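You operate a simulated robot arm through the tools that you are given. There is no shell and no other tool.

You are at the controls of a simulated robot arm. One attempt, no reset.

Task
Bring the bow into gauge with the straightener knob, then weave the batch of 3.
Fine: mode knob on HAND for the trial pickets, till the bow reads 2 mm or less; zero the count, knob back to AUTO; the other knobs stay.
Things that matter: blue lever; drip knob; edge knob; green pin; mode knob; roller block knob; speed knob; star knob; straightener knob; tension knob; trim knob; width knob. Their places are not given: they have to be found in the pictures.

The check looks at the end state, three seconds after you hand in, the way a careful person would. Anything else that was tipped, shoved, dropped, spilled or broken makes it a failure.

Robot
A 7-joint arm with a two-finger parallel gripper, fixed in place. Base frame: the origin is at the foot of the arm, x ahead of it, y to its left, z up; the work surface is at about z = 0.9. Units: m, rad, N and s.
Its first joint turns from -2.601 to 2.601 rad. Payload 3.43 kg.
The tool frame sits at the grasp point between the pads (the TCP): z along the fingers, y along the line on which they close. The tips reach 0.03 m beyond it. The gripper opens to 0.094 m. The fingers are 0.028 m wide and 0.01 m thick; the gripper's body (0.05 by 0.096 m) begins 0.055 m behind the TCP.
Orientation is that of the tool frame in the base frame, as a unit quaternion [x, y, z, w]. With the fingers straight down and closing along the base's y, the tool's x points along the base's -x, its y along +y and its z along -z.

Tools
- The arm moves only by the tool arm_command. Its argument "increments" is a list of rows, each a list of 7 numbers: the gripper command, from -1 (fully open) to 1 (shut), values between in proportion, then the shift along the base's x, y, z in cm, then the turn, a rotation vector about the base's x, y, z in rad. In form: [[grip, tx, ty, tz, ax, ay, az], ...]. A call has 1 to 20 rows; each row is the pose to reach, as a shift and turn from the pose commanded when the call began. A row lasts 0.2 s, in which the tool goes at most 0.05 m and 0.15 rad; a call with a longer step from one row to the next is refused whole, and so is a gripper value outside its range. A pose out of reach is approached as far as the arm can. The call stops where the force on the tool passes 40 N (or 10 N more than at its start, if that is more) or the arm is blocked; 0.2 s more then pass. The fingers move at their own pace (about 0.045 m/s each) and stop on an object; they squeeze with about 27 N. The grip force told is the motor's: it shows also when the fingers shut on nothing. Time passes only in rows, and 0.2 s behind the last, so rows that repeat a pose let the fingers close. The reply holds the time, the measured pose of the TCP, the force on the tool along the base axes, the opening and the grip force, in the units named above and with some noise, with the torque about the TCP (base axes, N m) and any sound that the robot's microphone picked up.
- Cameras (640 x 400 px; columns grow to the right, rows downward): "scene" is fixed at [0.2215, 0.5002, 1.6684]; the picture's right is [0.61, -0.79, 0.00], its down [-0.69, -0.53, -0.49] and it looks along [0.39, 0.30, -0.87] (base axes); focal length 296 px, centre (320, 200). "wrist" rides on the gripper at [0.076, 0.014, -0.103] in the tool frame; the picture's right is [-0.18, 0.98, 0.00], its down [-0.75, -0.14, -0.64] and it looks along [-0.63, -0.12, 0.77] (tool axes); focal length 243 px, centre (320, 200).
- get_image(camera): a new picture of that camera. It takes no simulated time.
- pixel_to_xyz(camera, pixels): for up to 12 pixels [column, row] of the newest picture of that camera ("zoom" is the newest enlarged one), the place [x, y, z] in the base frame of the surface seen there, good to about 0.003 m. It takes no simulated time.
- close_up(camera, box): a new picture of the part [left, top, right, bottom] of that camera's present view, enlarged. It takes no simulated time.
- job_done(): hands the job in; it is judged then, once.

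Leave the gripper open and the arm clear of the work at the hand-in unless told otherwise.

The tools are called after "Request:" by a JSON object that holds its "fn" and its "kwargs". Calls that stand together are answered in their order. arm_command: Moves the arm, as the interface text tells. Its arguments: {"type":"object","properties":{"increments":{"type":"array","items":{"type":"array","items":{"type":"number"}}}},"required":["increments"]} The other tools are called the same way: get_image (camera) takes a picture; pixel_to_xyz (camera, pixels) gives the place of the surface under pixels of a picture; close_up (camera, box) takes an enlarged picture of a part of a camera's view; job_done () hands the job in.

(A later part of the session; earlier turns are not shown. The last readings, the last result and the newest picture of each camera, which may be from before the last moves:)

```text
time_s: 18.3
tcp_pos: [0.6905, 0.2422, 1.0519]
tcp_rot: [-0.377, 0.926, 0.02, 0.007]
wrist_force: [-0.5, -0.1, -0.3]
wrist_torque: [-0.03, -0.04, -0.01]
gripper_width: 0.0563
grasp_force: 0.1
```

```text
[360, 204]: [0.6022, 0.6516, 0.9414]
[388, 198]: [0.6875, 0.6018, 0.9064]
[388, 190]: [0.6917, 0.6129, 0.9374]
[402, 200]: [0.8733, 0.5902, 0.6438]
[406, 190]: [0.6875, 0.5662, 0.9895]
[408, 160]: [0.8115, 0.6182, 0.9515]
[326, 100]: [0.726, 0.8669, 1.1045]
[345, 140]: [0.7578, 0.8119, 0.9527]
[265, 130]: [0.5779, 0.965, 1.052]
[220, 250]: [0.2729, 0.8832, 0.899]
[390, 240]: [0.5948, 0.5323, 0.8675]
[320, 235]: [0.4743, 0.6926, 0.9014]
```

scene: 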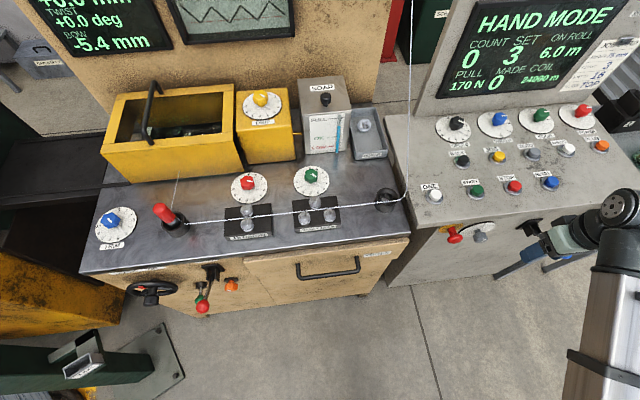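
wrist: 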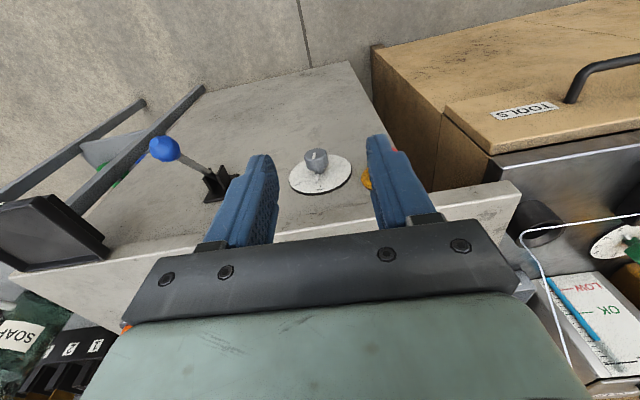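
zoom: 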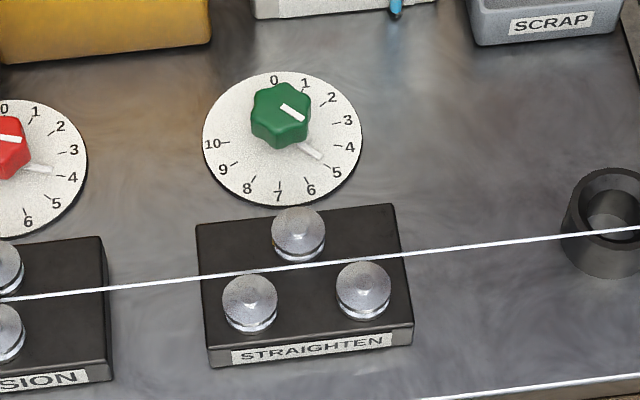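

Knob axis ≈ (0.598, 0.8225), cap top z≈0.945, plate z≈0.905; roller tops z≈0.953 in front of it; wire z≈0.942. I'll swing back across at z≈1.07 and small radius (well in front of the rising wire), ending in front of the straightener.

Request:
{"fn": "arm_command", "kwargs": {"increments": [[-0.1, -1.5, 3.8, 0.5, 0, 0, 0], [-0.1, -3.0, 7.6, 1, 0, 0, 0], [-0.1, -4.5, 11.4, 1.5, 0, 0, 0], [-0.1, -6.0, 15.2, 2, 0, 0, 0], [-0.1, -7.5, 19.0, 2, 0, 0, 0], [-0.1, -9.0, 22.8, 2, 0, 0, 0], [-0.1, -11.5, 26.0, 2, 0, 0, 0], [-0.1, -14.2, 29.2, 2, 0, 0, 0], [-0.1, -16.9, 32.4, 2, 0, 0, 0], [-0.1, -19.6, 35.6, 2, 0, 0, 0], [-0.1, -22.3, 38.8, 2, 0, 0, 0], [-0.1, -25.0, 42.0, 2, 0, 0, 0], [-0.1, -25.0, 42.0, 2, 0, 0, 0]]}}

Request:
{"fn": "get_image", "kwargs": {"camera": "wrist"}}

Request:
{"fn": "get_image", "kwargs": {"camera": "scene"}}

```text
time_s: 21.1
tcp_pos: [0.4384, 0.6619, 1.0693]
tcp_rot: [-0.377, 0.926, 0.021, 0.007]
wrist_force: [0.3, 0.7, 0.3]
wrist_torque: [-0.04, -0.02, -0.02]
gripper_width: 0.0518
grasp_force: 0.0
```

```text
taken
```

wrist: 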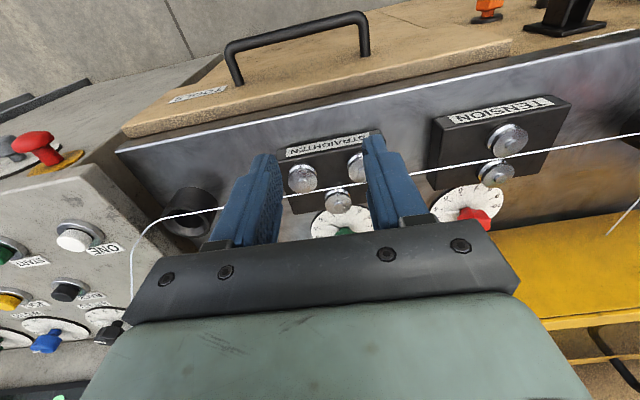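

```text
taken
```

scene: 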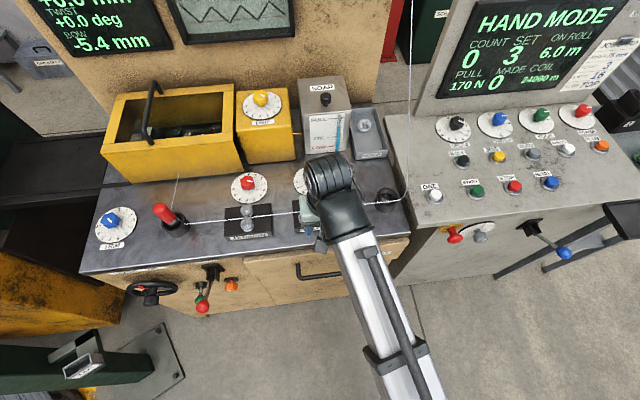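

Now forward over the straightener knob with a 12° outward tilt, keeping z≈1.05 (tips 1.02, rollers 0.953).

Request:
{"fn": "arm_command", "kwargs": {"increments": [[-0.1, 2.7, 2.7, 0, 0.04, -0.039, 0], [-0.1, 5.4, 5.4, 0, 0.08, -0.078, 0], [-0.1, 8.1, 8.1, 0, 0.115, -0.112, 0], [-0.1, 10.8, 10.8, 0, 0.15, -0.1466, 0], [-0.1, 13.5, 13.5, -1, 0.15, -0.1466, 0], [-0.1, 16.0, 16.0, -2, 0.15, -0.1466, 0], [-0.1, 16.0, 16.0, -2, 0.15, -0.1466, 0]]}}

Request:
{"fn": "get_image", "kwargs": {"camera": "wrist"}}

Request:
{"fn": "get_image", "kwargs": {"camera": "scene"}}

```text
time_s: 22.7
tcp_pos: [0.6007, 0.8243, 1.0514]
tcp_rot: [-0.376, 0.919, 0.062, 0.104]
wrist_force: [-1.1, 0.2, 0.0]
wrist_torque: [-0.01, -0.03, 0.0]
gripper_width: 0.0517
grasp_force: 0.0
```

```text
taken
```

wrist: 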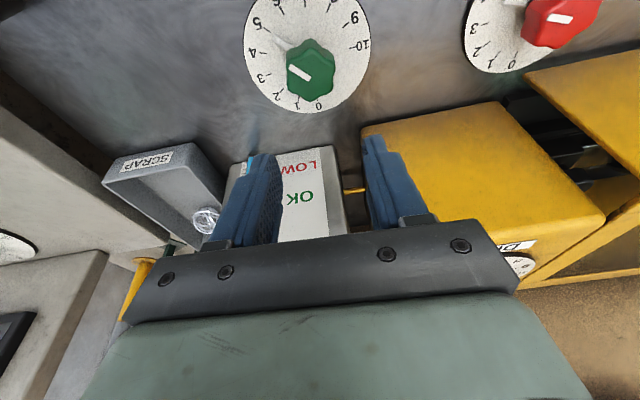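

```text
taken
```

scene: 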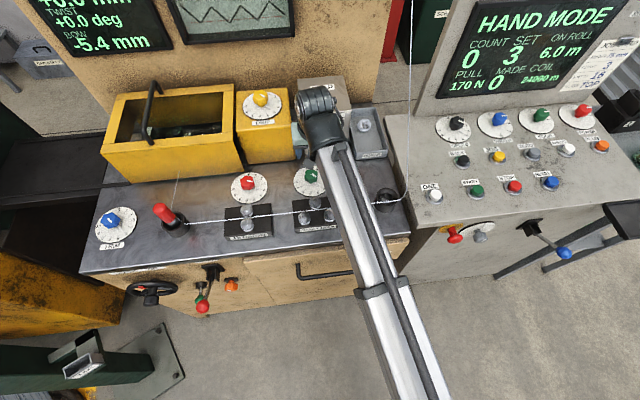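

In reach. Measure the straightener knob from the wrist camera.

Request:
{"fn": "close_up", "kwargs": {"camera": "wrist", "box": [230, 0, 390, 120]}}

Request:
{"fn": "pixel_to_xyz", "kwargs": {"camera": "zoom", "pixels": [[320, 258], [250, 230], [390, 300], [300, 290], [330, 230], [320, 330], [60, 100], [310, 430], [540, 220], [230, 165], [290, 200], [300, 360]]}}

```text
3.33 times, centred on (310, 60) of wrist
```

zoom: 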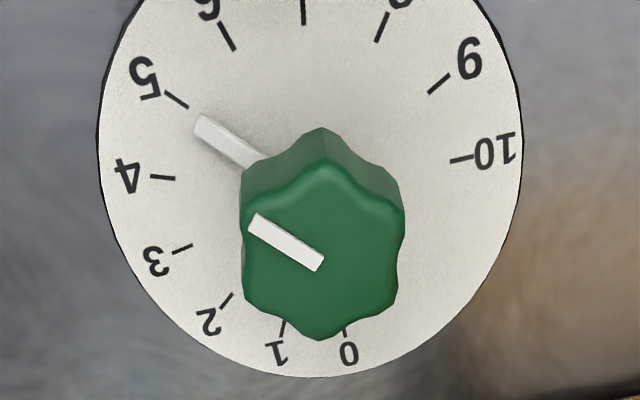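

```text
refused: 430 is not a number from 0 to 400
```

Pointer reads 5 exactly. Query positions.

Request:
{"fn": "pixel_to_xyz", "kwargs": {"camera": "zoom", "pixels": [[322, 258], [250, 215], [395, 300], [300, 320], [325, 175], [177, 100], [163, 177], [182, 248], [226, 300], [462, 160], [438, 84], [303, 12]]}}

```text
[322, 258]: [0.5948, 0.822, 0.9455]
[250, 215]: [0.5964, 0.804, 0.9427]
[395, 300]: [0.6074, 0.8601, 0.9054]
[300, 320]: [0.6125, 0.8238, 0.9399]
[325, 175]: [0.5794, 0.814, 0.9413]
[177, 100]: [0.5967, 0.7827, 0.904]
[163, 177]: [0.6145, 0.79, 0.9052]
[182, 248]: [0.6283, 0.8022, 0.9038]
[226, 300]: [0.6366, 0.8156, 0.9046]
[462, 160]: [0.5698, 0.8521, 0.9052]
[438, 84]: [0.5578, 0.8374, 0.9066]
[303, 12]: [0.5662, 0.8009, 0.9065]
```

Step spacing ≈ 27.8°; down-scale is counter-clockwise seen from above. Knob centre ≈ (0.596,0.823). The chart gives about −1.7 mm bow per +1, so I aim for 5→2 (about 83° CCW) in two grips of ~42°. I pre-rotate −21° and descend.

Request:
{"fn": "arm_command", "kwargs": {"increments": [[-0.2, -0.2, -0.1, -1, 0, 0, -0.12], [-0.2, -0.4, -0.2, -2.5, 0, 0, -0.24], [-0.2, -0.67, -0.33, -4, 0, 0, -0.36], [-0.2, -0.67, -0.33, -6, 0, 0, -0.36], [-0.2, -0.67, -0.33, -7.5, 0, 0, -0.36], [-0.2, -0.67, -0.33, -7.5, 0, 0, -0.36]]}}

Request:
{"fn": "get_image", "kwargs": {"camera": "wrist"}}

Request:
{"fn": "close_up", "kwargs": {"camera": "scene", "box": [270, 130, 366, 190]}}

```text
time_s: 24.1
tcp_pos: [0.5945, 0.8195, 0.9755]
tcp_rot: [-0.205, 0.971, 0.041, 0.113]
wrist_force: [1.2, -0.4, -0.6]
wrist_torque: [-0.01, -0.01, -0.02]
gripper_width: 0.0563
grasp_force: 0.1
```

```text
taken
```

wrist: 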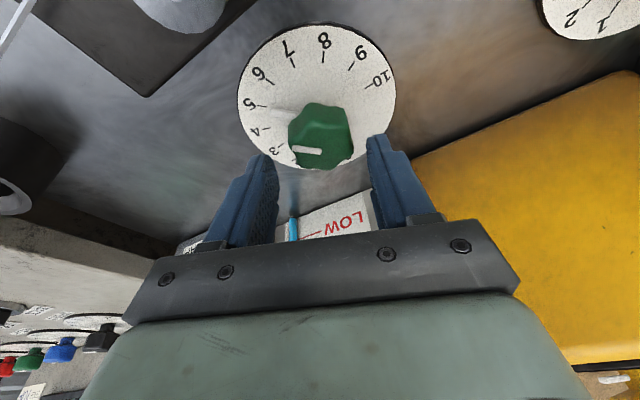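

```text
6.67 times, centred on (318, 160) of scene
```

zoom: 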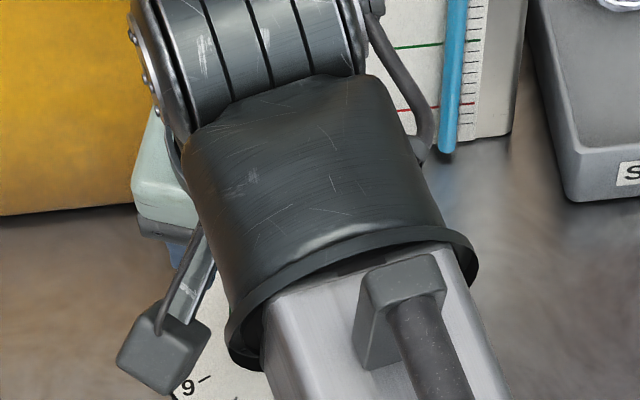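

Knob is between the fingers. Descend 3 cm to straddle and close.

Request:
{"fn": "arm_command", "kwargs": {"increments": [[-0.2, 0, 0, -1, 0, 0, 0], [-0.2, 0, 0.1, -2, 0, 0, 0], [-0.2, 0, 0.1, -3, 0, 0, 0], [-0.2, 0, 0.1, -3, 0, 0, 0]]}}

Request:
{"fn": "get_image", "kwargs": {"camera": "wrist"}}

```text
time_s: 25.1
tcp_pos: [0.5949, 0.8216, 0.9461]
tcp_rot: [-0.205, 0.971, 0.042, 0.112]
wrist_force: [-0.9, 0.8, 0.1]
wrist_torque: [0.01, -0.02, 0.0]
gripper_width: 0.0566
grasp_force: 0.0
```

```text
taken
```

wrist: 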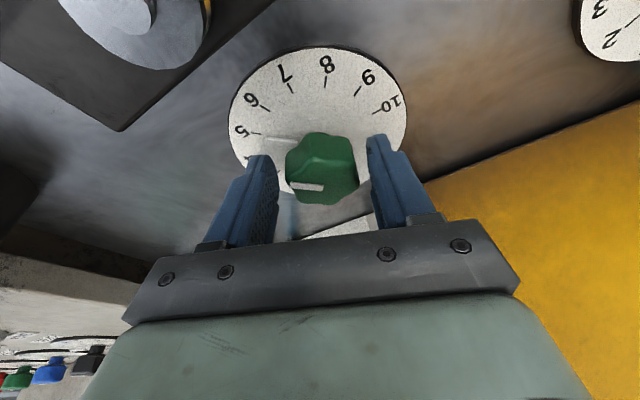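

Fingers straddle the green knob. Close.

Request:
{"fn": "arm_command", "kwargs": {"increments": [[0.2, 0, 0, 0, 0, 0, 0], [0.6, 0, 0, 0, 0, 0, 0], [1, 0, 0, 0, 0, 0, 0]]}}

Request:
{"fn": "get_image", "kwargs": {"camera": "wrist"}}

```text
time_s: 25.9
tcp_pos: [0.5945, 0.821, 0.9453]
tcp_rot: [-0.205, 0.971, 0.043, 0.113]
wrist_force: [-3.0, 8.6, -0.6]
wrist_torque: [0.34, -0.03, 0.04]
gripper_width: 0.0393
grasp_force: 44.9
```

```text
taken
```

wrist: 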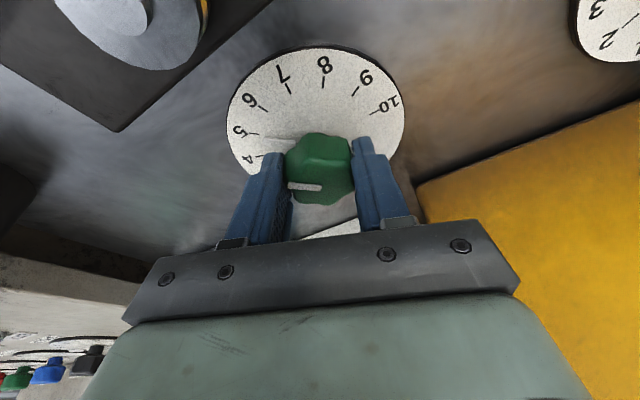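

Gripped at 39 mm. Turn +42° (CCW).

Request:
{"fn": "arm_command", "kwargs": {"increments": [[1, 0, 0, 0, 0, 0, 0.1], [1, 0, 0, 0, 0, 0, 0.2], [1, 0, 0, 0, 0, 0, 0.3], [1, 0, 0, 0, 0, 0, 0.4], [1, 0, 0, 0, 0, 0, 0.5], [1, 0, 0, 0, 0, 0, 0.6], [1, 0, 0, 0, 0, 0, 0.7], [1, 0, 0, 0, 0, 0, 0.74], [1, 0, 0, 0, 0, 0, 0.74]]}}

Request:
{"fn": "get_image", "kwargs": {"camera": "wrist"}}

```text
time_s: 27.9
tcp_pos: [0.595, 0.8198, 0.9458]
tcp_rot: [-0.543, 0.831, 0.08, 0.091]
wrist_force: [24.6, 1.2, 0.5]
wrist_torque: [0.05, -0.41, -0.08]
gripper_width: 0.0392
grasp_force: 45.4
```

```text
taken
```

wrist: 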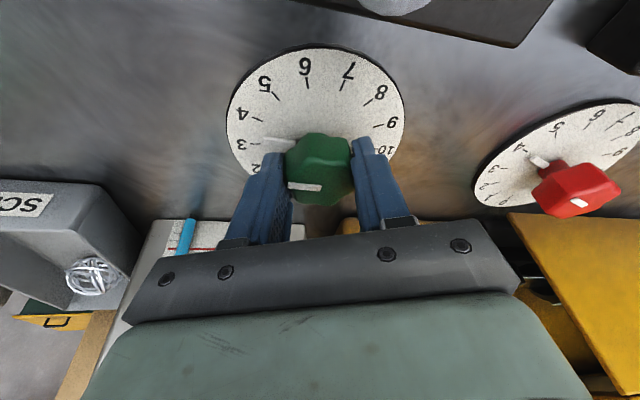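

Turned 42°. Release, rotate back 42° around the knob, and regrip with a small +x shift to relieve the side force.

Request:
{"fn": "arm_command", "kwargs": {"increments": [[0.2, 0, 0, 0, 0, 0, 0], [-0.2, 0, 0, 0, 0, 0, 0], [-0.2, 0, 0, 0, 0, 0, 0], [-0.2, 0.2, 0.1, 0, 0, 0, -0.1], [-0.2, 0.2, 0.1, 0, 0, 0, -0.22], [-0.2, 0.2, 0.1, 0, 0, 0, -0.34], [-0.2, 0.2, 0.1, 0, 0, 0, -0.46], [-0.2, 0.2, 0.1, 0, 0, 0, -0.58], [-0.2, 0.2, 0.1, 0, 0, 0, -0.7], [-0.2, 0.2, 0.1, 0, 0, 0, -0.74], [-0.2, 0.2, 0.1, 0, 0, 0, -0.74]]}}

Request:
{"fn": "get_image", "kwargs": {"camera": "wrist"}}

```text
time_s: 30.3
tcp_pos: [0.5957, 0.8212, 0.9455]
tcp_rot: [-0.205, 0.971, 0.042, 0.113]
wrist_force: [0.6, -0.2, -0.1]
wrist_torque: [-0.03, 0.01, 0.02]
gripper_width: 0.0564
grasp_force: 0.1
```

```text
taken
```

wrist: 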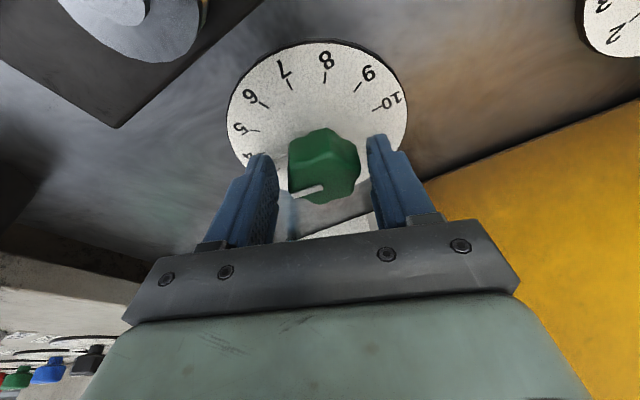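

Close-up to read the pointer.

Request:
{"fn": "close_up", "kwargs": {"camera": "wrist", "box": [220, 30, 420, 230]}}

```text
2.00 times, centred on (320, 130) of wrist
```

zoom: 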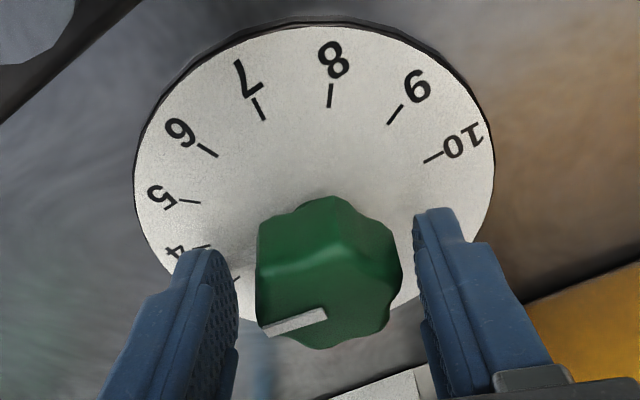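

Regrip and turn another 42°.

Request:
{"fn": "arm_command", "kwargs": {"increments": [[0.2, 0, 0, 0, 0, 0, 0], [0.6, 0, 0, 0, 0, 0, 0], [1, 0, 0, 0, 0, 0, 0], [1, 0, 0, 0, 0, 0, 0]]}}

Request:
{"fn": "arm_command", "kwargs": {"increments": [[1, 0, 0, 0, 0, 0, 0.1], [1, 0, 0, 0, 0, 0, 0.2], [1, 0, 0, 0, 0, 0, 0.3], [1, 0, 0, 0, 0, 0, 0.4], [1, 0, 0, 0, 0, 0, 0.5], [1, 0, 0, 0, 0, 0, 0.6], [1, 0, 0, 0, 0, 0, 0.7], [1, 0, 0, 0, 0, 0, 0.73], [1, 0, 0, 0, 0, 0, 0.73]]}}

```text
time_s: 31.3
tcp_pos: [0.5952, 0.8222, 0.9452]
tcp_rot: [-0.205, 0.971, 0.043, 0.113]
wrist_force: [-3.4, 11.0, 2.0]
wrist_torque: [0.38, 0.09, -0.02]
gripper_width: 0.039
grasp_force: 44.6
```

```text
time_s: 33.3
tcp_pos: [0.5974, 0.8216, 0.9471]
tcp_rot: [-0.539, 0.834, 0.079, 0.092]
wrist_force: [13.7, 14.2, 4.6]
wrist_torque: [0.41, -0.11, 0.01]
gripper_width: 0.0396
grasp_force: 44.8
```

Open, rise straight up about 10 cm, and look at the dial.

Request:
{"fn": "arm_command", "kwargs": {"increments": [[0.2, 0, 0, 0, 0, 0, 0], [-0.2, 0, 0, 0, 0, 0, 0], [-0.2, 0, 0, 0, 0, 0, 0], [-0.2, 0, 0, 2, 0, 0, 0], [-0.2, 0, 0, 5, 0, 0, -0.1], [-0.2, 0, 0, 8, 0, 0, -0.22], [-0.2, 0, 0, 10.5, 0, 0, -0.36], [-0.2, 0, 0, 10.5, 0, 0, -0.36]]}}

Request:
{"fn": "close_up", "kwargs": {"camera": "wrist", "box": [220, 0, 420, 125]}}

Request:
{"fn": "get_image", "kwargs": {"camera": "scene"}}

```text
time_s: 35.1
tcp_pos: [0.596, 0.8228, 1.0502]
tcp_rot: [-0.379, 0.917, 0.062, 0.103]
wrist_force: [0.5, -1.0, -0.5]
wrist_torque: [0.02, 0.02, 0.02]
gripper_width: 0.0566
grasp_force: 0.0
```

```text
3.20 times, centred on (320, 62) of wrist
```

zoom: 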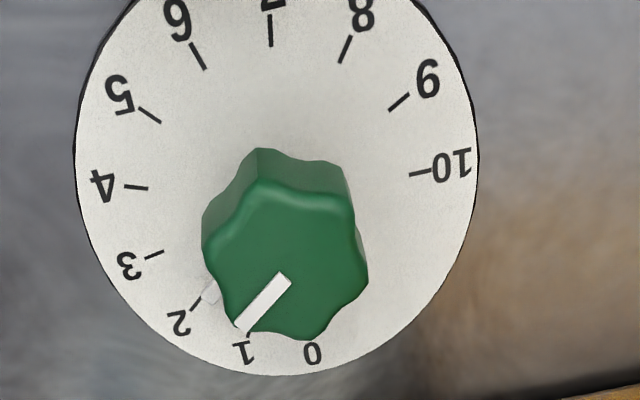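

```text
taken
```

scene: 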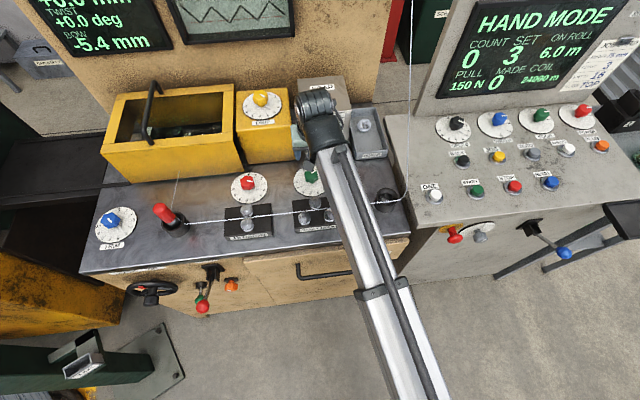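

Pointer now at 2, PULL 150 N. Next: press ONE for a trial picket. Retreat the same way (un-tilting), swing back to the console in front of the rising wire.

Request:
{"fn": "arm_command", "kwargs": {"increments": [[-0.2, -2.6, -2.7, 0.5, -0.03, 0.022, 0], [0, -5.2, -5.4, 1, -0.065, 0.048, 0], [0.5, -7.8, -8.1, 1.5, -0.1, 0.074, 0], [1, -10.4, -10.8, 2, -0.135, 0.1, 0], [1, -13.0, -13.4, 2, -0.165, 0.12, 0], [1, -15.8, -16.1, 2, -0.194, 0.143, 0], [1, -13.1, -19.3, 2, -0.194, 0.143, 0], [1, -10.4, -22.5, 2, -0.194, 0.143, 0], [1, -7.7, -25.7, 2, -0.194, 0.143, 0], [1, -5.0, -28.9, 2, -0.194, 0.143, 0], [1, -2.3, -32.1, 2, -0.194, 0.143, 0], [1, 0.4, -35.3, 2, -0.194, 0.143, 0], [1, 3.4, -38.0, 2, -0.194, 0.143, 0], [1, 6.4, -40.8, 2, -0.194, 0.143, 0], [1, 6.4, -40.8, 2, -0.194, 0.143, 0]]}}

Request:
{"fn": "get_image", "kwargs": {"camera": "wrist"}}

Request:
{"fn": "get_image", "kwargs": {"camera": "scene"}}

```text
time_s: 38.3
tcp_pos: [0.6604, 0.415, 1.0688]
tcp_rot: [-0.384, 0.923, 0.001, 0.001]
wrist_force: [0.1, 0.2, -0.7]
wrist_torque: [-0.01, 0.0, 0.02]
gripper_width: 0.0
grasp_force: 27.2
```

```text
taken
```

wrist: 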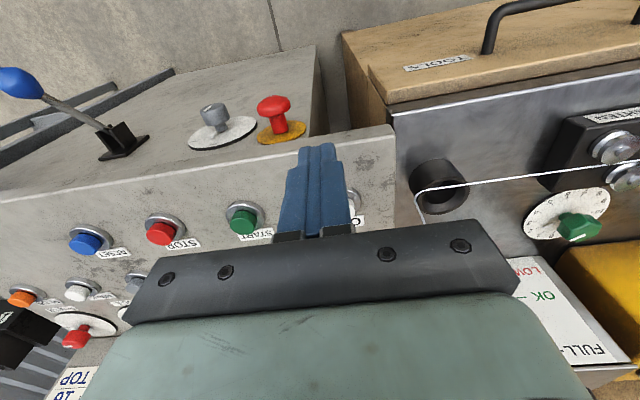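

```text
taken
```

scene: 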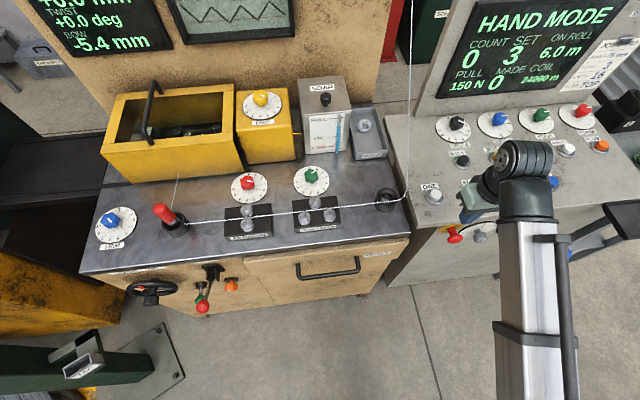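

Measure the ONE and START button tops precisely.

Request:
{"fn": "close_up", "kwargs": {"camera": "scene", "box": [416, 176, 496, 226]}}

Request:
{"fn": "pixel_to_xyz", "kwargs": {"camera": "zoom", "pixels": [[160, 150], [130, 150], [190, 150], [160, 130], [160, 170], [120, 190], [190, 210]]}}

```text
8.00 times, centred on (456, 201) of scene
```

zoom: 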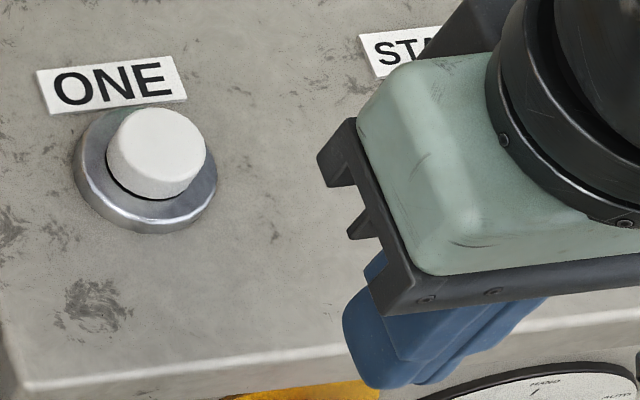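

```text
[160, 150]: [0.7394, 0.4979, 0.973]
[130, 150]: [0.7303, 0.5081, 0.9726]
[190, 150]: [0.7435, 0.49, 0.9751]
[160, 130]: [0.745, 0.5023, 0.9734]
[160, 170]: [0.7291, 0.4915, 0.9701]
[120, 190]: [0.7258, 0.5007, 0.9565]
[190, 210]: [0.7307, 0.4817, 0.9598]
```

ONE top ≈ (0.741,0.498,0.973). Move above with closed fingers, press down about 6 mm, and lift.

Request:
{"fn": "arm_command", "kwargs": {"increments": [[1, 2.7, 2.8, 0, 0, 0, 0], [1, 5.4, 5.6, 0, 0, 0, 0], [1, 8.06, 8.3, -1.5, 0, 0, 0], [1, 8.06, 8.3, -3.5, 0, 0, 0], [1, 8.06, 8.3, -5.2, 0, 0, 0], [1, 8.06, 8.3, -5.2, 0, 0, 0]]}}

Request:
{"fn": "get_image", "kwargs": {"camera": "wrist"}}

Request:
{"fn": "close_up", "kwargs": {"camera": "scene", "box": [400, 130, 496, 220]}}

```text
time_s: 39.7
tcp_pos: [0.7411, 0.4967, 1.019]
tcp_rot: [-0.383, 0.924, 0.001, 0.001]
wrist_force: [0.1, 0.6, 0.1]
wrist_torque: [0.03, -0.01, -0.01]
gripper_width: 0.0
grasp_force: 27.0
```

```text
taken
```

wrist: 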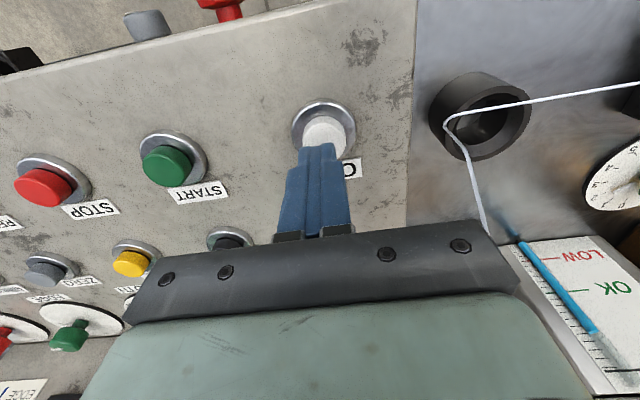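

```text
4.44 times, centred on (448, 175) of scene
```

zoom: 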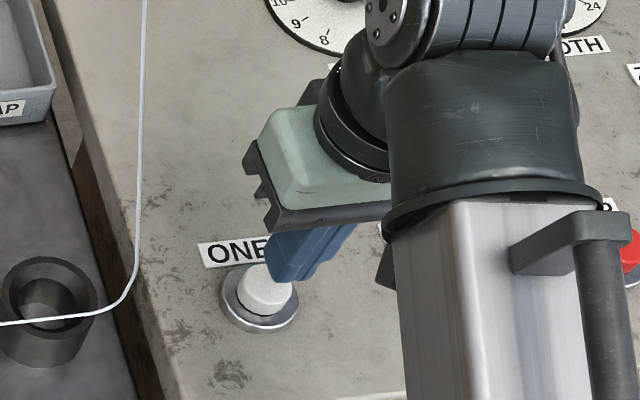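

Aligned above ONE. Press down in small steps to ~7 mm of travel and lift.

Request:
{"fn": "arm_command", "kwargs": {"increments": [[1, 0, 0.1, -1.2, 0, 0, 0], [1, 0, 0.1, -1.6, 0, 0, 0], [1, 0, 0.1, -2.0, 0, 0, 0], [1, 0, 0.1, -2.3, 0, 0, 0]]}}

Request:
{"fn": "get_image", "kwargs": {"camera": "scene"}}

```text
time_s: 40.7
tcp_pos: [0.7405, 0.4973, 0.9968]
tcp_rot: [-0.383, 0.924, 0.0, 0.0]
wrist_force: [0.4, 2.6, 7.9]
wrist_torque: [0.1, -0.02, -0.03]
gripper_width: 0.0
grasp_force: 27.5
heard: click
```

```text
taken
```

scene: 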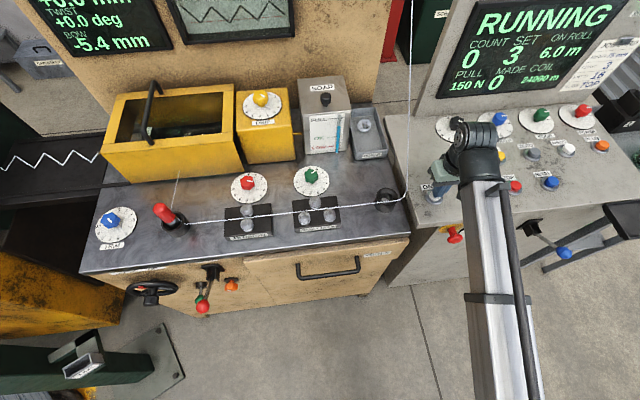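

RUNNING — the picket is being woven. Lift off the button and wait a few seconds, then read.

Request:
{"fn": "arm_command", "kwargs": {"increments": [[1, 0, 0, 1, 0, 0, 0], [1, 0, 0, 3, 0, 0, 0], [1, 0, 0, 5, 0, 0, 0], [1, 0, 0, 5, 0, 0, 0], [1, 0, 0, 5, 0, 0, 0], [1, 0, 0, 5, 0, 0, 0], [1, 0, 0, 5, 0, 0, 0], [1, 0, 0, 5, 0, 0, 0], [1, 0, 0, 5, 0, 0, 0], [1, 0, 0, 5, 0, 0, 0]]}}

Request:
{"fn": "get_image", "kwargs": {"camera": "scene"}}

Request:
{"fn": "close_up", "kwargs": {"camera": "scene", "box": [0, 0, 320, 200]}}

Request:
{"fn": "close_up", "kwargs": {"camera": "scene", "box": [430, 0, 640, 110]}}

```text
time_s: 42.9
tcp_pos: [0.7422, 0.4973, 1.0462]
tcp_rot: [-0.384, 0.923, 0.0, 0.001]
wrist_force: [-0.7, 0.2, -0.6]
wrist_torque: [-0.02, -0.01, -0.04]
gripper_width: 0.0
grasp_force: 27.1
```

```text
taken
```

scene: 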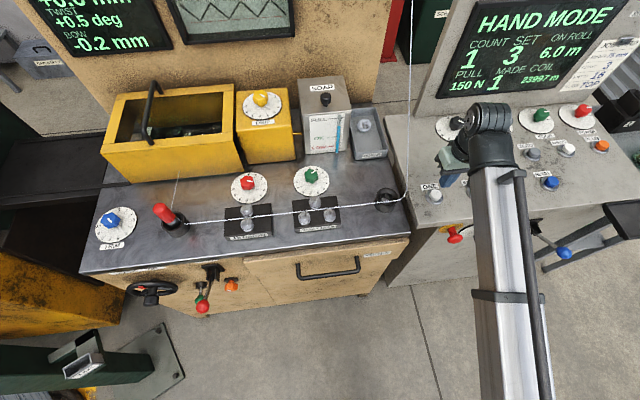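

```text
2.00 times, centred on (160, 100) of scene
```

zoom: 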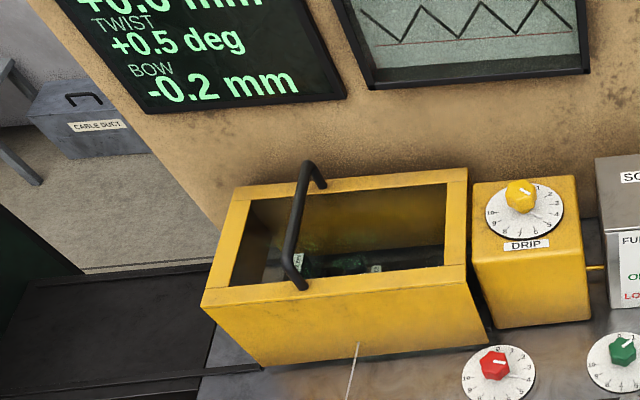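

```text
3.05 times, centred on (535, 55) of scene
```

zoom: 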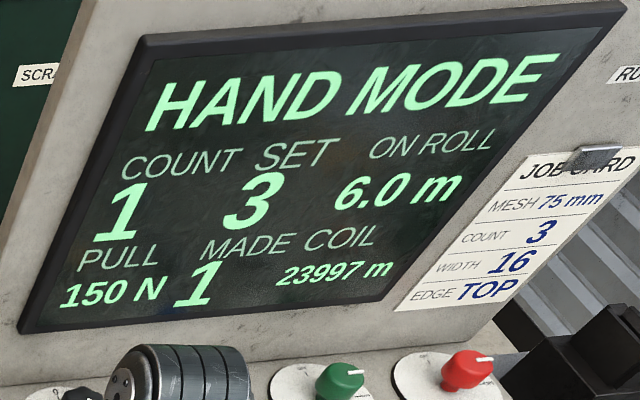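

Bow −0.2 mm, COUNT 1, MADE 1 — in gauge. Next press ZERO (grey button at (534,153), (1.043,0.333,0.972)), which needs a tilted tool. First move right above the console and turn the tool to the radial direction.

Request:
{"fn": "arm_command", "kwargs": {"increments": [[1, 0, 0, 2, 0, 0, 0], [1, 2.6, -3.3, 4, 0, 0, -0.08], [1, 5.2, -6.6, 5, 0, 0, -0.16], [1, 7.8, -9.9, 5, 0, 0, -0.24], [1, 10.4, -13.2, 5, 0, 0, -0.32], [1, 13.0, -16.5, 5, 0, 0, -0.4], [1, 15.8, -19.7, 5, 0, 0, -0.48], [1, 15.8, -19.7, 5, 0, 0, -0.48]]}}

Request:
{"fn": "get_image", "kwargs": {"camera": "wrist"}}

Request:
{"fn": "get_image", "kwargs": {"camera": "scene"}}

```text
time_s: 44.7
tcp_pos: [0.8974, 0.2981, 1.0951]
tcp_rot: [-0.152, 0.988, 0.001, 0.001]
wrist_force: [0.9, 0.8, 0.0]
wrist_torque: [0.01, 0.04, 0.01]
gripper_width: 0.0001
grasp_force: 26.9
```

```text
taken
```

wrist: 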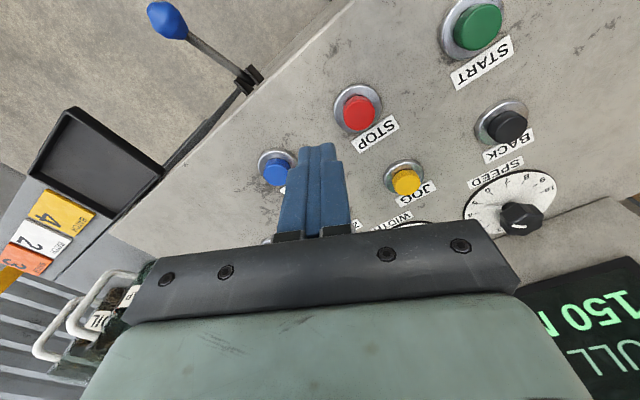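

```text
taken
```

scene: 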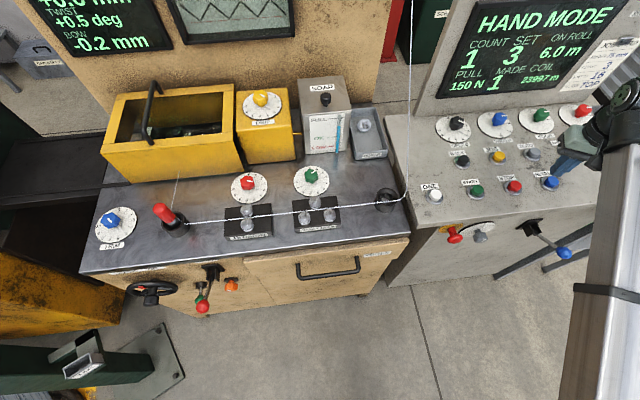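

Measure ZERO and START tops.

Request:
{"fn": "close_up", "kwargs": {"camera": "scene", "box": [460, 140, 556, 200]}}

Request:
{"fn": "pixel_to_xyz", "kwargs": {"camera": "zoom", "pixels": [[490, 85], [470, 85], [510, 85], [490, 70], [490, 100], [250, 100], [120, 330], [365, 305], [600, 285], [490, 125]]}}

```text
6.67 times, centred on (508, 170) of scene
```

zoom: 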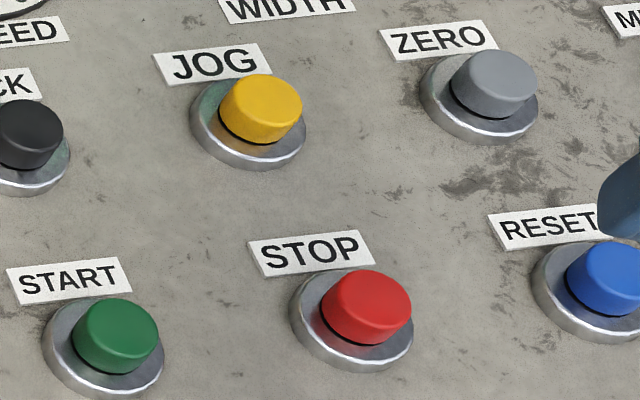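

```text
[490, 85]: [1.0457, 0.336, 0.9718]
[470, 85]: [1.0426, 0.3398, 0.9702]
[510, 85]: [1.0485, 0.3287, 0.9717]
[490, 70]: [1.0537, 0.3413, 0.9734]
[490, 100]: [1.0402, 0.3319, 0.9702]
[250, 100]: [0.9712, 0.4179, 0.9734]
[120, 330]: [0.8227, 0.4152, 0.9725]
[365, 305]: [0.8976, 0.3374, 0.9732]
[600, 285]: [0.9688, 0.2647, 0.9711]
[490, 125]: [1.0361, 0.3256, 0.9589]
```

Hover over ZERO with a 35° outward tilt.

Request:
{"fn": "arm_command", "kwargs": {"increments": [[1, 2.4, 0.6, 0, 0.0373, -0.1164, 0], [1, 4.8, 1.2, 0, 0.0746, -0.2328, 0], [1, 7.2, 1.8, 0, 0.1119, -0.3492, 0], [1, 9.6, 2.4, -1, 0.1492, -0.4656, 0], [1, 12.0, 3.0, -2.5, 0.1864, -0.5819, 0], [1, 14.3, 3.5, -4.5, 0.1864, -0.5819, 0], [1, 14.3, 3.5, -4.5, 0.1864, -0.5819, 0]]}}

Request:
{"fn": "get_image", "kwargs": {"camera": "wrist"}}

Request:
{"fn": "get_image", "kwargs": {"camera": "scene"}}

Request:
{"fn": "close_up", "kwargs": {"camera": "scene", "box": [480, 90, 640, 190]}}

```text
time_s: 46.3
tcp_pos: [1.0419, 0.3358, 1.052]
tcp_rot: [-0.145, 0.942, 0.048, 0.298]
wrist_force: [-0.6, -0.4, -1.5]
wrist_torque: [-0.01, -0.01, -0.01]
gripper_width: 0.0
grasp_force: 27.3
```

```text
taken
```

wrist: 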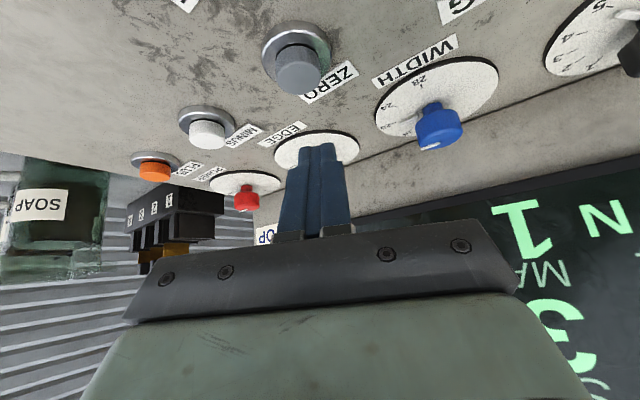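

```text
taken
```

scene: 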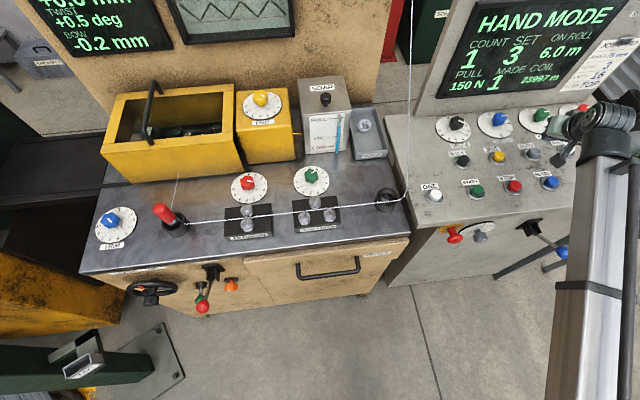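

```text
4.00 times, centred on (560, 140) of scene
```

zoom: 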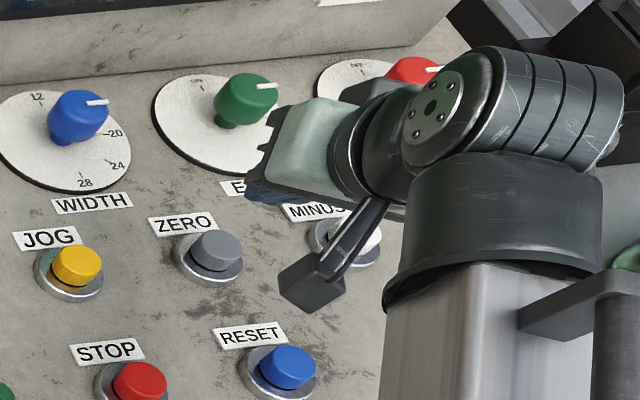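

The tip projects straight down onto ZERO (checked by projection). Descend and press.

Request:
{"fn": "arm_command", "kwargs": {"increments": [[1, 0, -0.2, -1.5, 0, 0, 0], [1, 0, -0.2, -3.0, 0, 0, 0], [1, 0, -0.2, -4.0, 0, 0, 0], [1, 0, -0.2, -4.4, 0, 0, 0], [1, 0, -0.2, -4.8, 0, 0, 0]]}}

Request:
{"fn": "close_up", "kwargs": {"camera": "scene", "box": [480, 90, 640, 190]}}

Request:
{"fn": "get_image", "kwargs": {"camera": "wrist"}}

```text
time_s: 47.5
tcp_pos: [1.0413, 0.3345, 1.0034]
tcp_rot: [-0.146, 0.942, 0.048, 0.298]
wrist_force: [-0.7, 1.0, 1.4]
wrist_torque: [0.0, -0.01, -0.02]
gripper_width: 0.0
grasp_force: 26.8
```

```text
4.00 times, centred on (560, 140) of scene
```

zoom: 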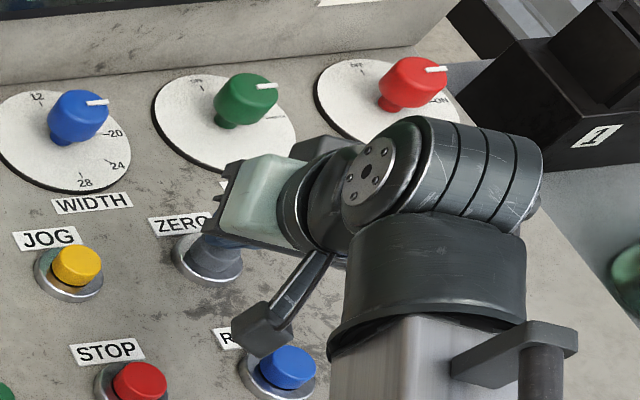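

```text
taken
```

wrist: 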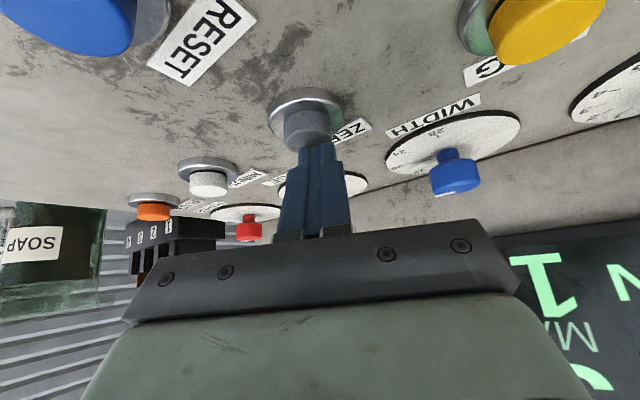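

No contact yet. Continue down in small steps until a click.

Request:
{"fn": "arm_command", "kwargs": {"increments": [[1, 0, 0, -0.3, 0, 0, 0], [1, 0, 0, -0.6, 0, 0, 0], [1, 0, 0, -0.9, 0, 0, 0], [1, 0, 0, -0.9, 0, 0, 0]]}}

Request:
{"fn": "close_up", "kwargs": {"camera": "scene", "box": [430, 0, 640, 110]}}

```text
time_s: 48.5
tcp_pos: [1.0422, 0.3333, 0.9958]
tcp_rot: [-0.145, 0.941, 0.048, 0.3]
wrist_force: [4.1, 5.2, 30.7]
wrist_torque: [0.2, -0.29, 0.03]
gripper_width: 0.0
grasp_force: 26.9
heard: click
```

```text
3.05 times, centred on (535, 55) of scene
```

zoom: 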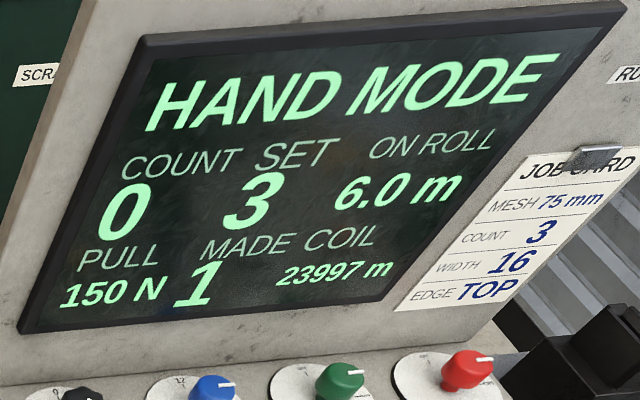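

COUNT is 0. Lift, un-tilt back to the hover pose.

Request:
{"fn": "arm_command", "kwargs": {"increments": [[1, 0, 0, 1.5, 0, 0, 0], [1, 0, 0, 3.5, 0, 0, 0], [1, -1, -0.3, 6, 0, 0, 0], [1, -4, -1.0, 8, -0.0373, 0.1164, 0], [1, -7, -1.8, 9.5, -0.0746, 0.2328, 0], [1, -10, -2.5, 10, -0.1119, 0.3492, 0], [1, -12.5, -3.1, 10, -0.1492, 0.4656, 0], [1, -14.5, -3.5, 10, -0.1864, 0.5819, 0], [1, -14.5, -3.5, 10, -0.1864, 0.5819, 0]]}}

Request:
{"fn": "get_image", "kwargs": {"camera": "scene"}}

```text
time_s: 50.5
tcp_pos: [0.8962, 0.2984, 1.0948]
tcp_rot: [-0.152, 0.988, 0.001, 0.0]
wrist_force: [-0.9, -0.2, -0.6]
wrist_torque: [0.02, -0.01, -0.01]
gripper_width: 0.0001
grasp_force: 27.4
```

```text
taken
```

scene: 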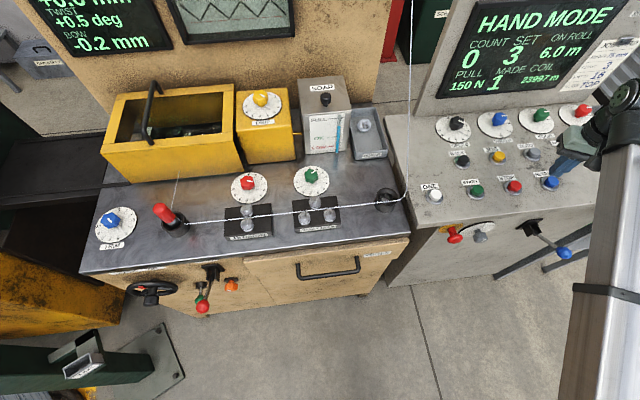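

Return to the front of the console, opening the fingers partly, then tilt to horizontal like before.

Request:
{"fn": "arm_command", "kwargs": {"increments": [[0.8, -3.4, -0.9, 0, 0, 0, 0.08], [0.4, -6.8, -1.8, 0, 0, 0, 0.16], [0, -10.2, -2.7, 0, 0, 0, 0.24], [-0.2, -13.7, -3.7, -1, 0, 0, 0.32], [-0.2, -17.2, -4.7, -2.5, 0, 0, 0.4], [-0.2, -20.6, -5.6, -4.3, 0, 0, 0.473], [-0.2, -20.6, -5.6, -4.3, 0, 0, 0.473]]}}

Request:
{"fn": "arm_command", "kwargs": {"increments": [[-0.2, 0, -0.2, -2, 0.089, -0.0915, 0], [-0.2, 0, -0.5, -4, 0.178, -0.183, 0], [-0.2, 0, -0.8, -6, 0.267, -0.2745, 0], [-0.2, 0, -1.1, -8, 0.356, -0.366, 0], [-0.2, 0, -1.4, -10, 0.445, -0.4575, 0], [-0.2, 0, -1.7, -12, 0.534, -0.549, 0], [-0.2, 0, -2.0, -14, 0.623, -0.6405, 0], [-0.2, 0, -2.3, -16, 0.712, -0.732, 0], [-0.2, 0, -2.6, -18, 0.801, -0.8235, 0], [-0.2, 0, -2.9, -20, 0.89, -0.915, 0], [-0.2, 0, -3.0, -22, 0.979, -1.0065, 0], [-0.2, 0, -3.0, -24, 1.1, -1.115, 0], [-0.2, 0, -3.0, -24, 1.1, -1.115, 0]]}}

Request:
{"fn": "get_image", "kwargs": {"camera": "wrist"}}

```text
time_s: 52.1
tcp_pos: [0.6918, 0.241, 1.0517]
tcp_rot: [-0.38, 0.925, 0.001, 0.001]
wrist_force: [0.9, 0.1, 0.1]
wrist_torque: [0.01, 0.03, -0.01]
gripper_width: 0.0564
grasp_force: 0.1
```

```text
refused: row 12 steps farther than a row can; nothing moved
```

```text
taken
```

wrist: 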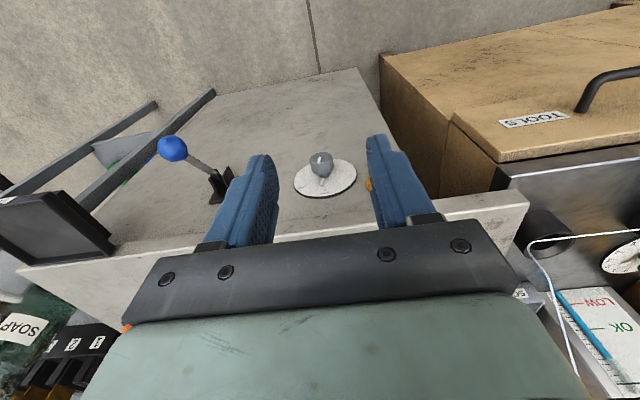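

Redo the tilt with even 0.131 rad steps.

Request:
{"fn": "arm_command", "kwargs": {"increments": [[-0.2, 0, -0.2, -2, 0.0921, -0.093, 0], [-0.2, 0, -0.5, -4, 0.1842, -0.186, 0], [-0.2, 0, -0.8, -6, 0.2763, -0.279, 0], [-0.2, 0, -1.1, -8, 0.3684, -0.372, 0], [-0.2, 0, -1.4, -10, 0.4605, -0.465, 0], [-0.2, 0, -1.7, -12, 0.5526, -0.558, 0], [-0.2, 0, -2.0, -14, 0.6447, -0.651, 0], [-0.2, 0, -2.3, -16, 0.7368, -0.744, 0], [-0.2, 0, -2.6, -18, 0.8289, -0.837, 0], [-0.2, 0, -2.9, -20, 0.921, -0.93, 0], [-0.2, 0, -3.0, -22, 1.0131, -1.023, 0], [-0.2, 0, -3.0, -24, 1.105, -1.116, 0], [-0.2, 0, -3.0, -24, 1.105, -1.116, 0]]}}

Request:
{"fn": "get_image", "kwargs": {"camera": "wrist"}}

Request:
{"fn": "close_up", "kwargs": {"camera": "wrist", "box": [240, 20, 480, 170]}}

```text
time_s: 54.9
tcp_pos: [0.6913, 0.2115, 0.8096]
tcp_rot: [-0.268, 0.654, 0.269, 0.655]
wrist_force: [0.1, -0.2, -0.2]
wrist_torque: [-0.01, 0.01, -0.03]
gripper_width: 0.0566
grasp_force: 0.1
```

```text
taken
```

wrist: 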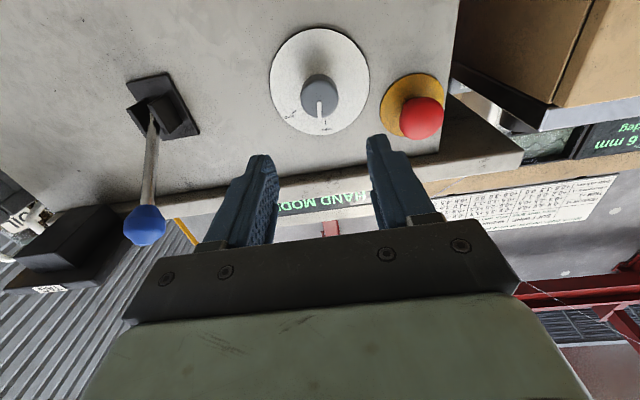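

```text
2.67 times, centred on (360, 95) of wrist
```

zoom: 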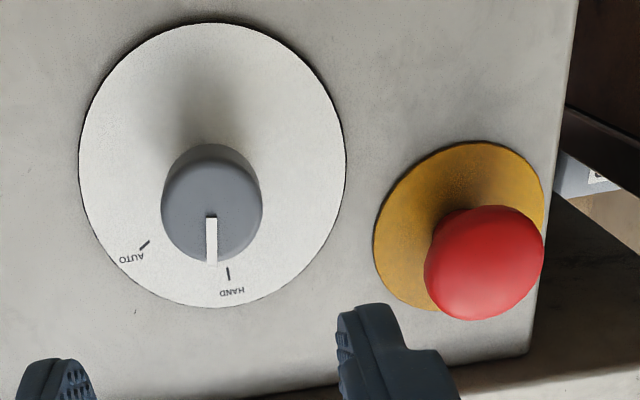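

Pointer sits on HAND. Pre-rotate the hand 29° CCW, then advance to straddle the knob.

Request:
{"fn": "arm_command", "kwargs": {"increments": [[-0.2, 0, 0, 0, -0.09, -0.09, 0], [-0.2, 0, 0, 0, -0.18, -0.18, 0], [-0.2, 0, 0, 0, -0.27, -0.27, 0], [-0.2, 0, 0, 0, -0.3536, -0.3536, 0], [-0.2, 1.8, 1.8, 0, -0.3536, -0.3536, 0], [-0.2, 3.6, 3.6, 0, -0.3536, -0.3536, 0], [-0.2, 5.4, 5.4, 0, -0.3536, -0.3536, 0], [-0.2, 7.0, 7.0, 0, -0.3536, -0.3536, 0], [-0.2, 8.4, 8.4, 0, -0.3536, -0.3536, 0], [-0.2, 9.4, 9.4, 0, -0.3536, -0.3536, 0], [-0.2, 9.4, 9.4, 0, -0.3536, -0.3536, 0]]}}

Request:
{"fn": "get_image", "kwargs": {"camera": "wrist"}}

Request:
{"fn": "close_up", "kwargs": {"camera": "scene", "box": [410, 180, 570, 280]}}

```text
time_s: 57.3
tcp_pos: [0.7849, 0.3072, 0.8113]
tcp_rot: [-0.422, 0.566, 0.099, 0.701]
wrist_force: [-0.1, -0.2, -0.4]
wrist_torque: [-0.01, -0.01, -0.05]
gripper_width: 0.0563
grasp_force: 0.1
```

```text
taken
```

wrist: 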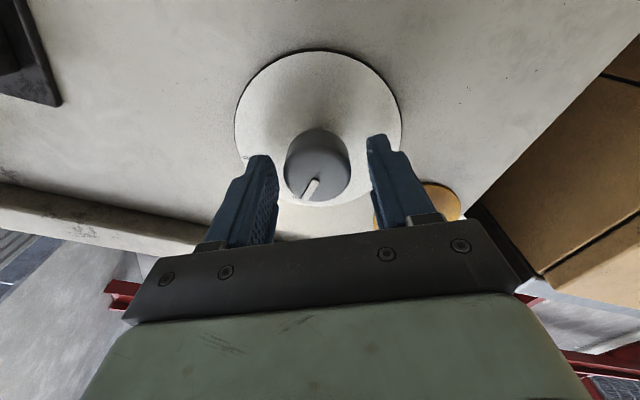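

```text
4.00 times, centred on (490, 230) of scene
```

zoom: 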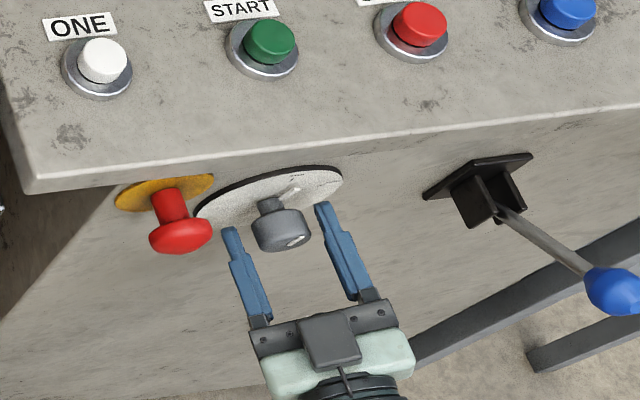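

Centred. Close, then turn 60° clockwise to AUTO.

Request:
{"fn": "arm_command", "kwargs": {"increments": [[0.1, 0, 0, 0, 0, 0, 0], [0.5, 0, 0, 0, 0, 0, 0], [1, 0, 0, 0, 0, 0, 0]]}}

Request:
{"fn": "arm_command", "kwargs": {"increments": [[1, 0, 0, 0, 0.09, 0.09, 0], [1, 0, 0, 0, 0.18, 0.18, 0], [1, 0, 0, 0, 0.27, 0.27, 0], [1, 0, 0, 0, 0.36, 0.36, 0], [1, 0, 0, 0, 0.45, 0.45, 0], [1, 0, 0, 0, 0.54, 0.54, 0], [1, 0, 0, 0, 0.63, 0.63, 0], [1, 0, 0, 0, 0.71, 0.71, 0], [1, 0, 0, 0, 0.71, 0.71, 0]]}}

Request:
{"fn": "get_image", "kwargs": {"camera": "wrist"}}

Request:
{"fn": "close_up", "kwargs": {"camera": "scene", "box": [430, 0, 640, 110]}}

```text
time_s: 58.1
tcp_pos: [0.784, 0.3065, 0.8116]
tcp_rot: [-0.421, 0.566, 0.099, 0.702]
wrist_force: [9.8, -4.9, 10.2]
wrist_torque: [0.13, -0.16, -0.34]
gripper_width: 0.0377
grasp_force: 43.4
```

```text
time_s: 59.3
tcp_pos: [0.7878, 0.3051, 0.8115]
tcp_rot: [-0.232, 0.667, 0.305, 0.639]
wrist_force: [1.6, -3.1, 1.7]
wrist_torque: [0.15, -0.15, 0.0]
gripper_width: 0.0371
grasp_force: 44.9
stopped in row 5: the force on the tool passed its limit at 41 N (the readings are from after the stop); the commanded pose is now the measured one
```

```text
taken
```

wrist: 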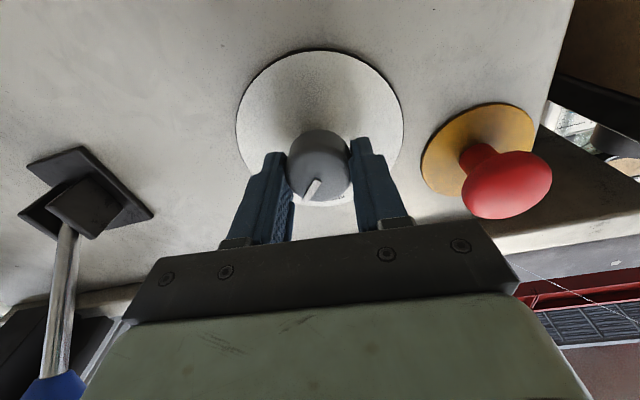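

```text
3.05 times, centred on (535, 55) of scene
```

zoom: 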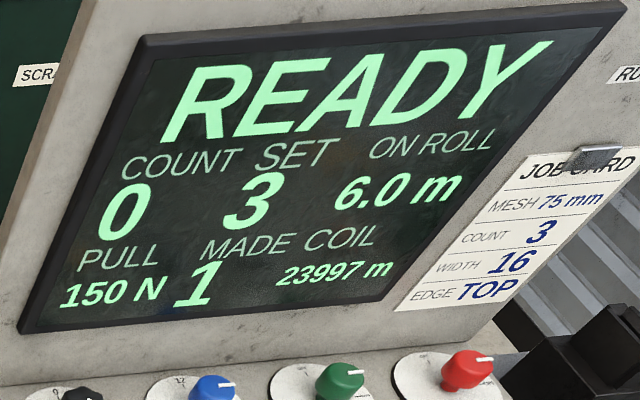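

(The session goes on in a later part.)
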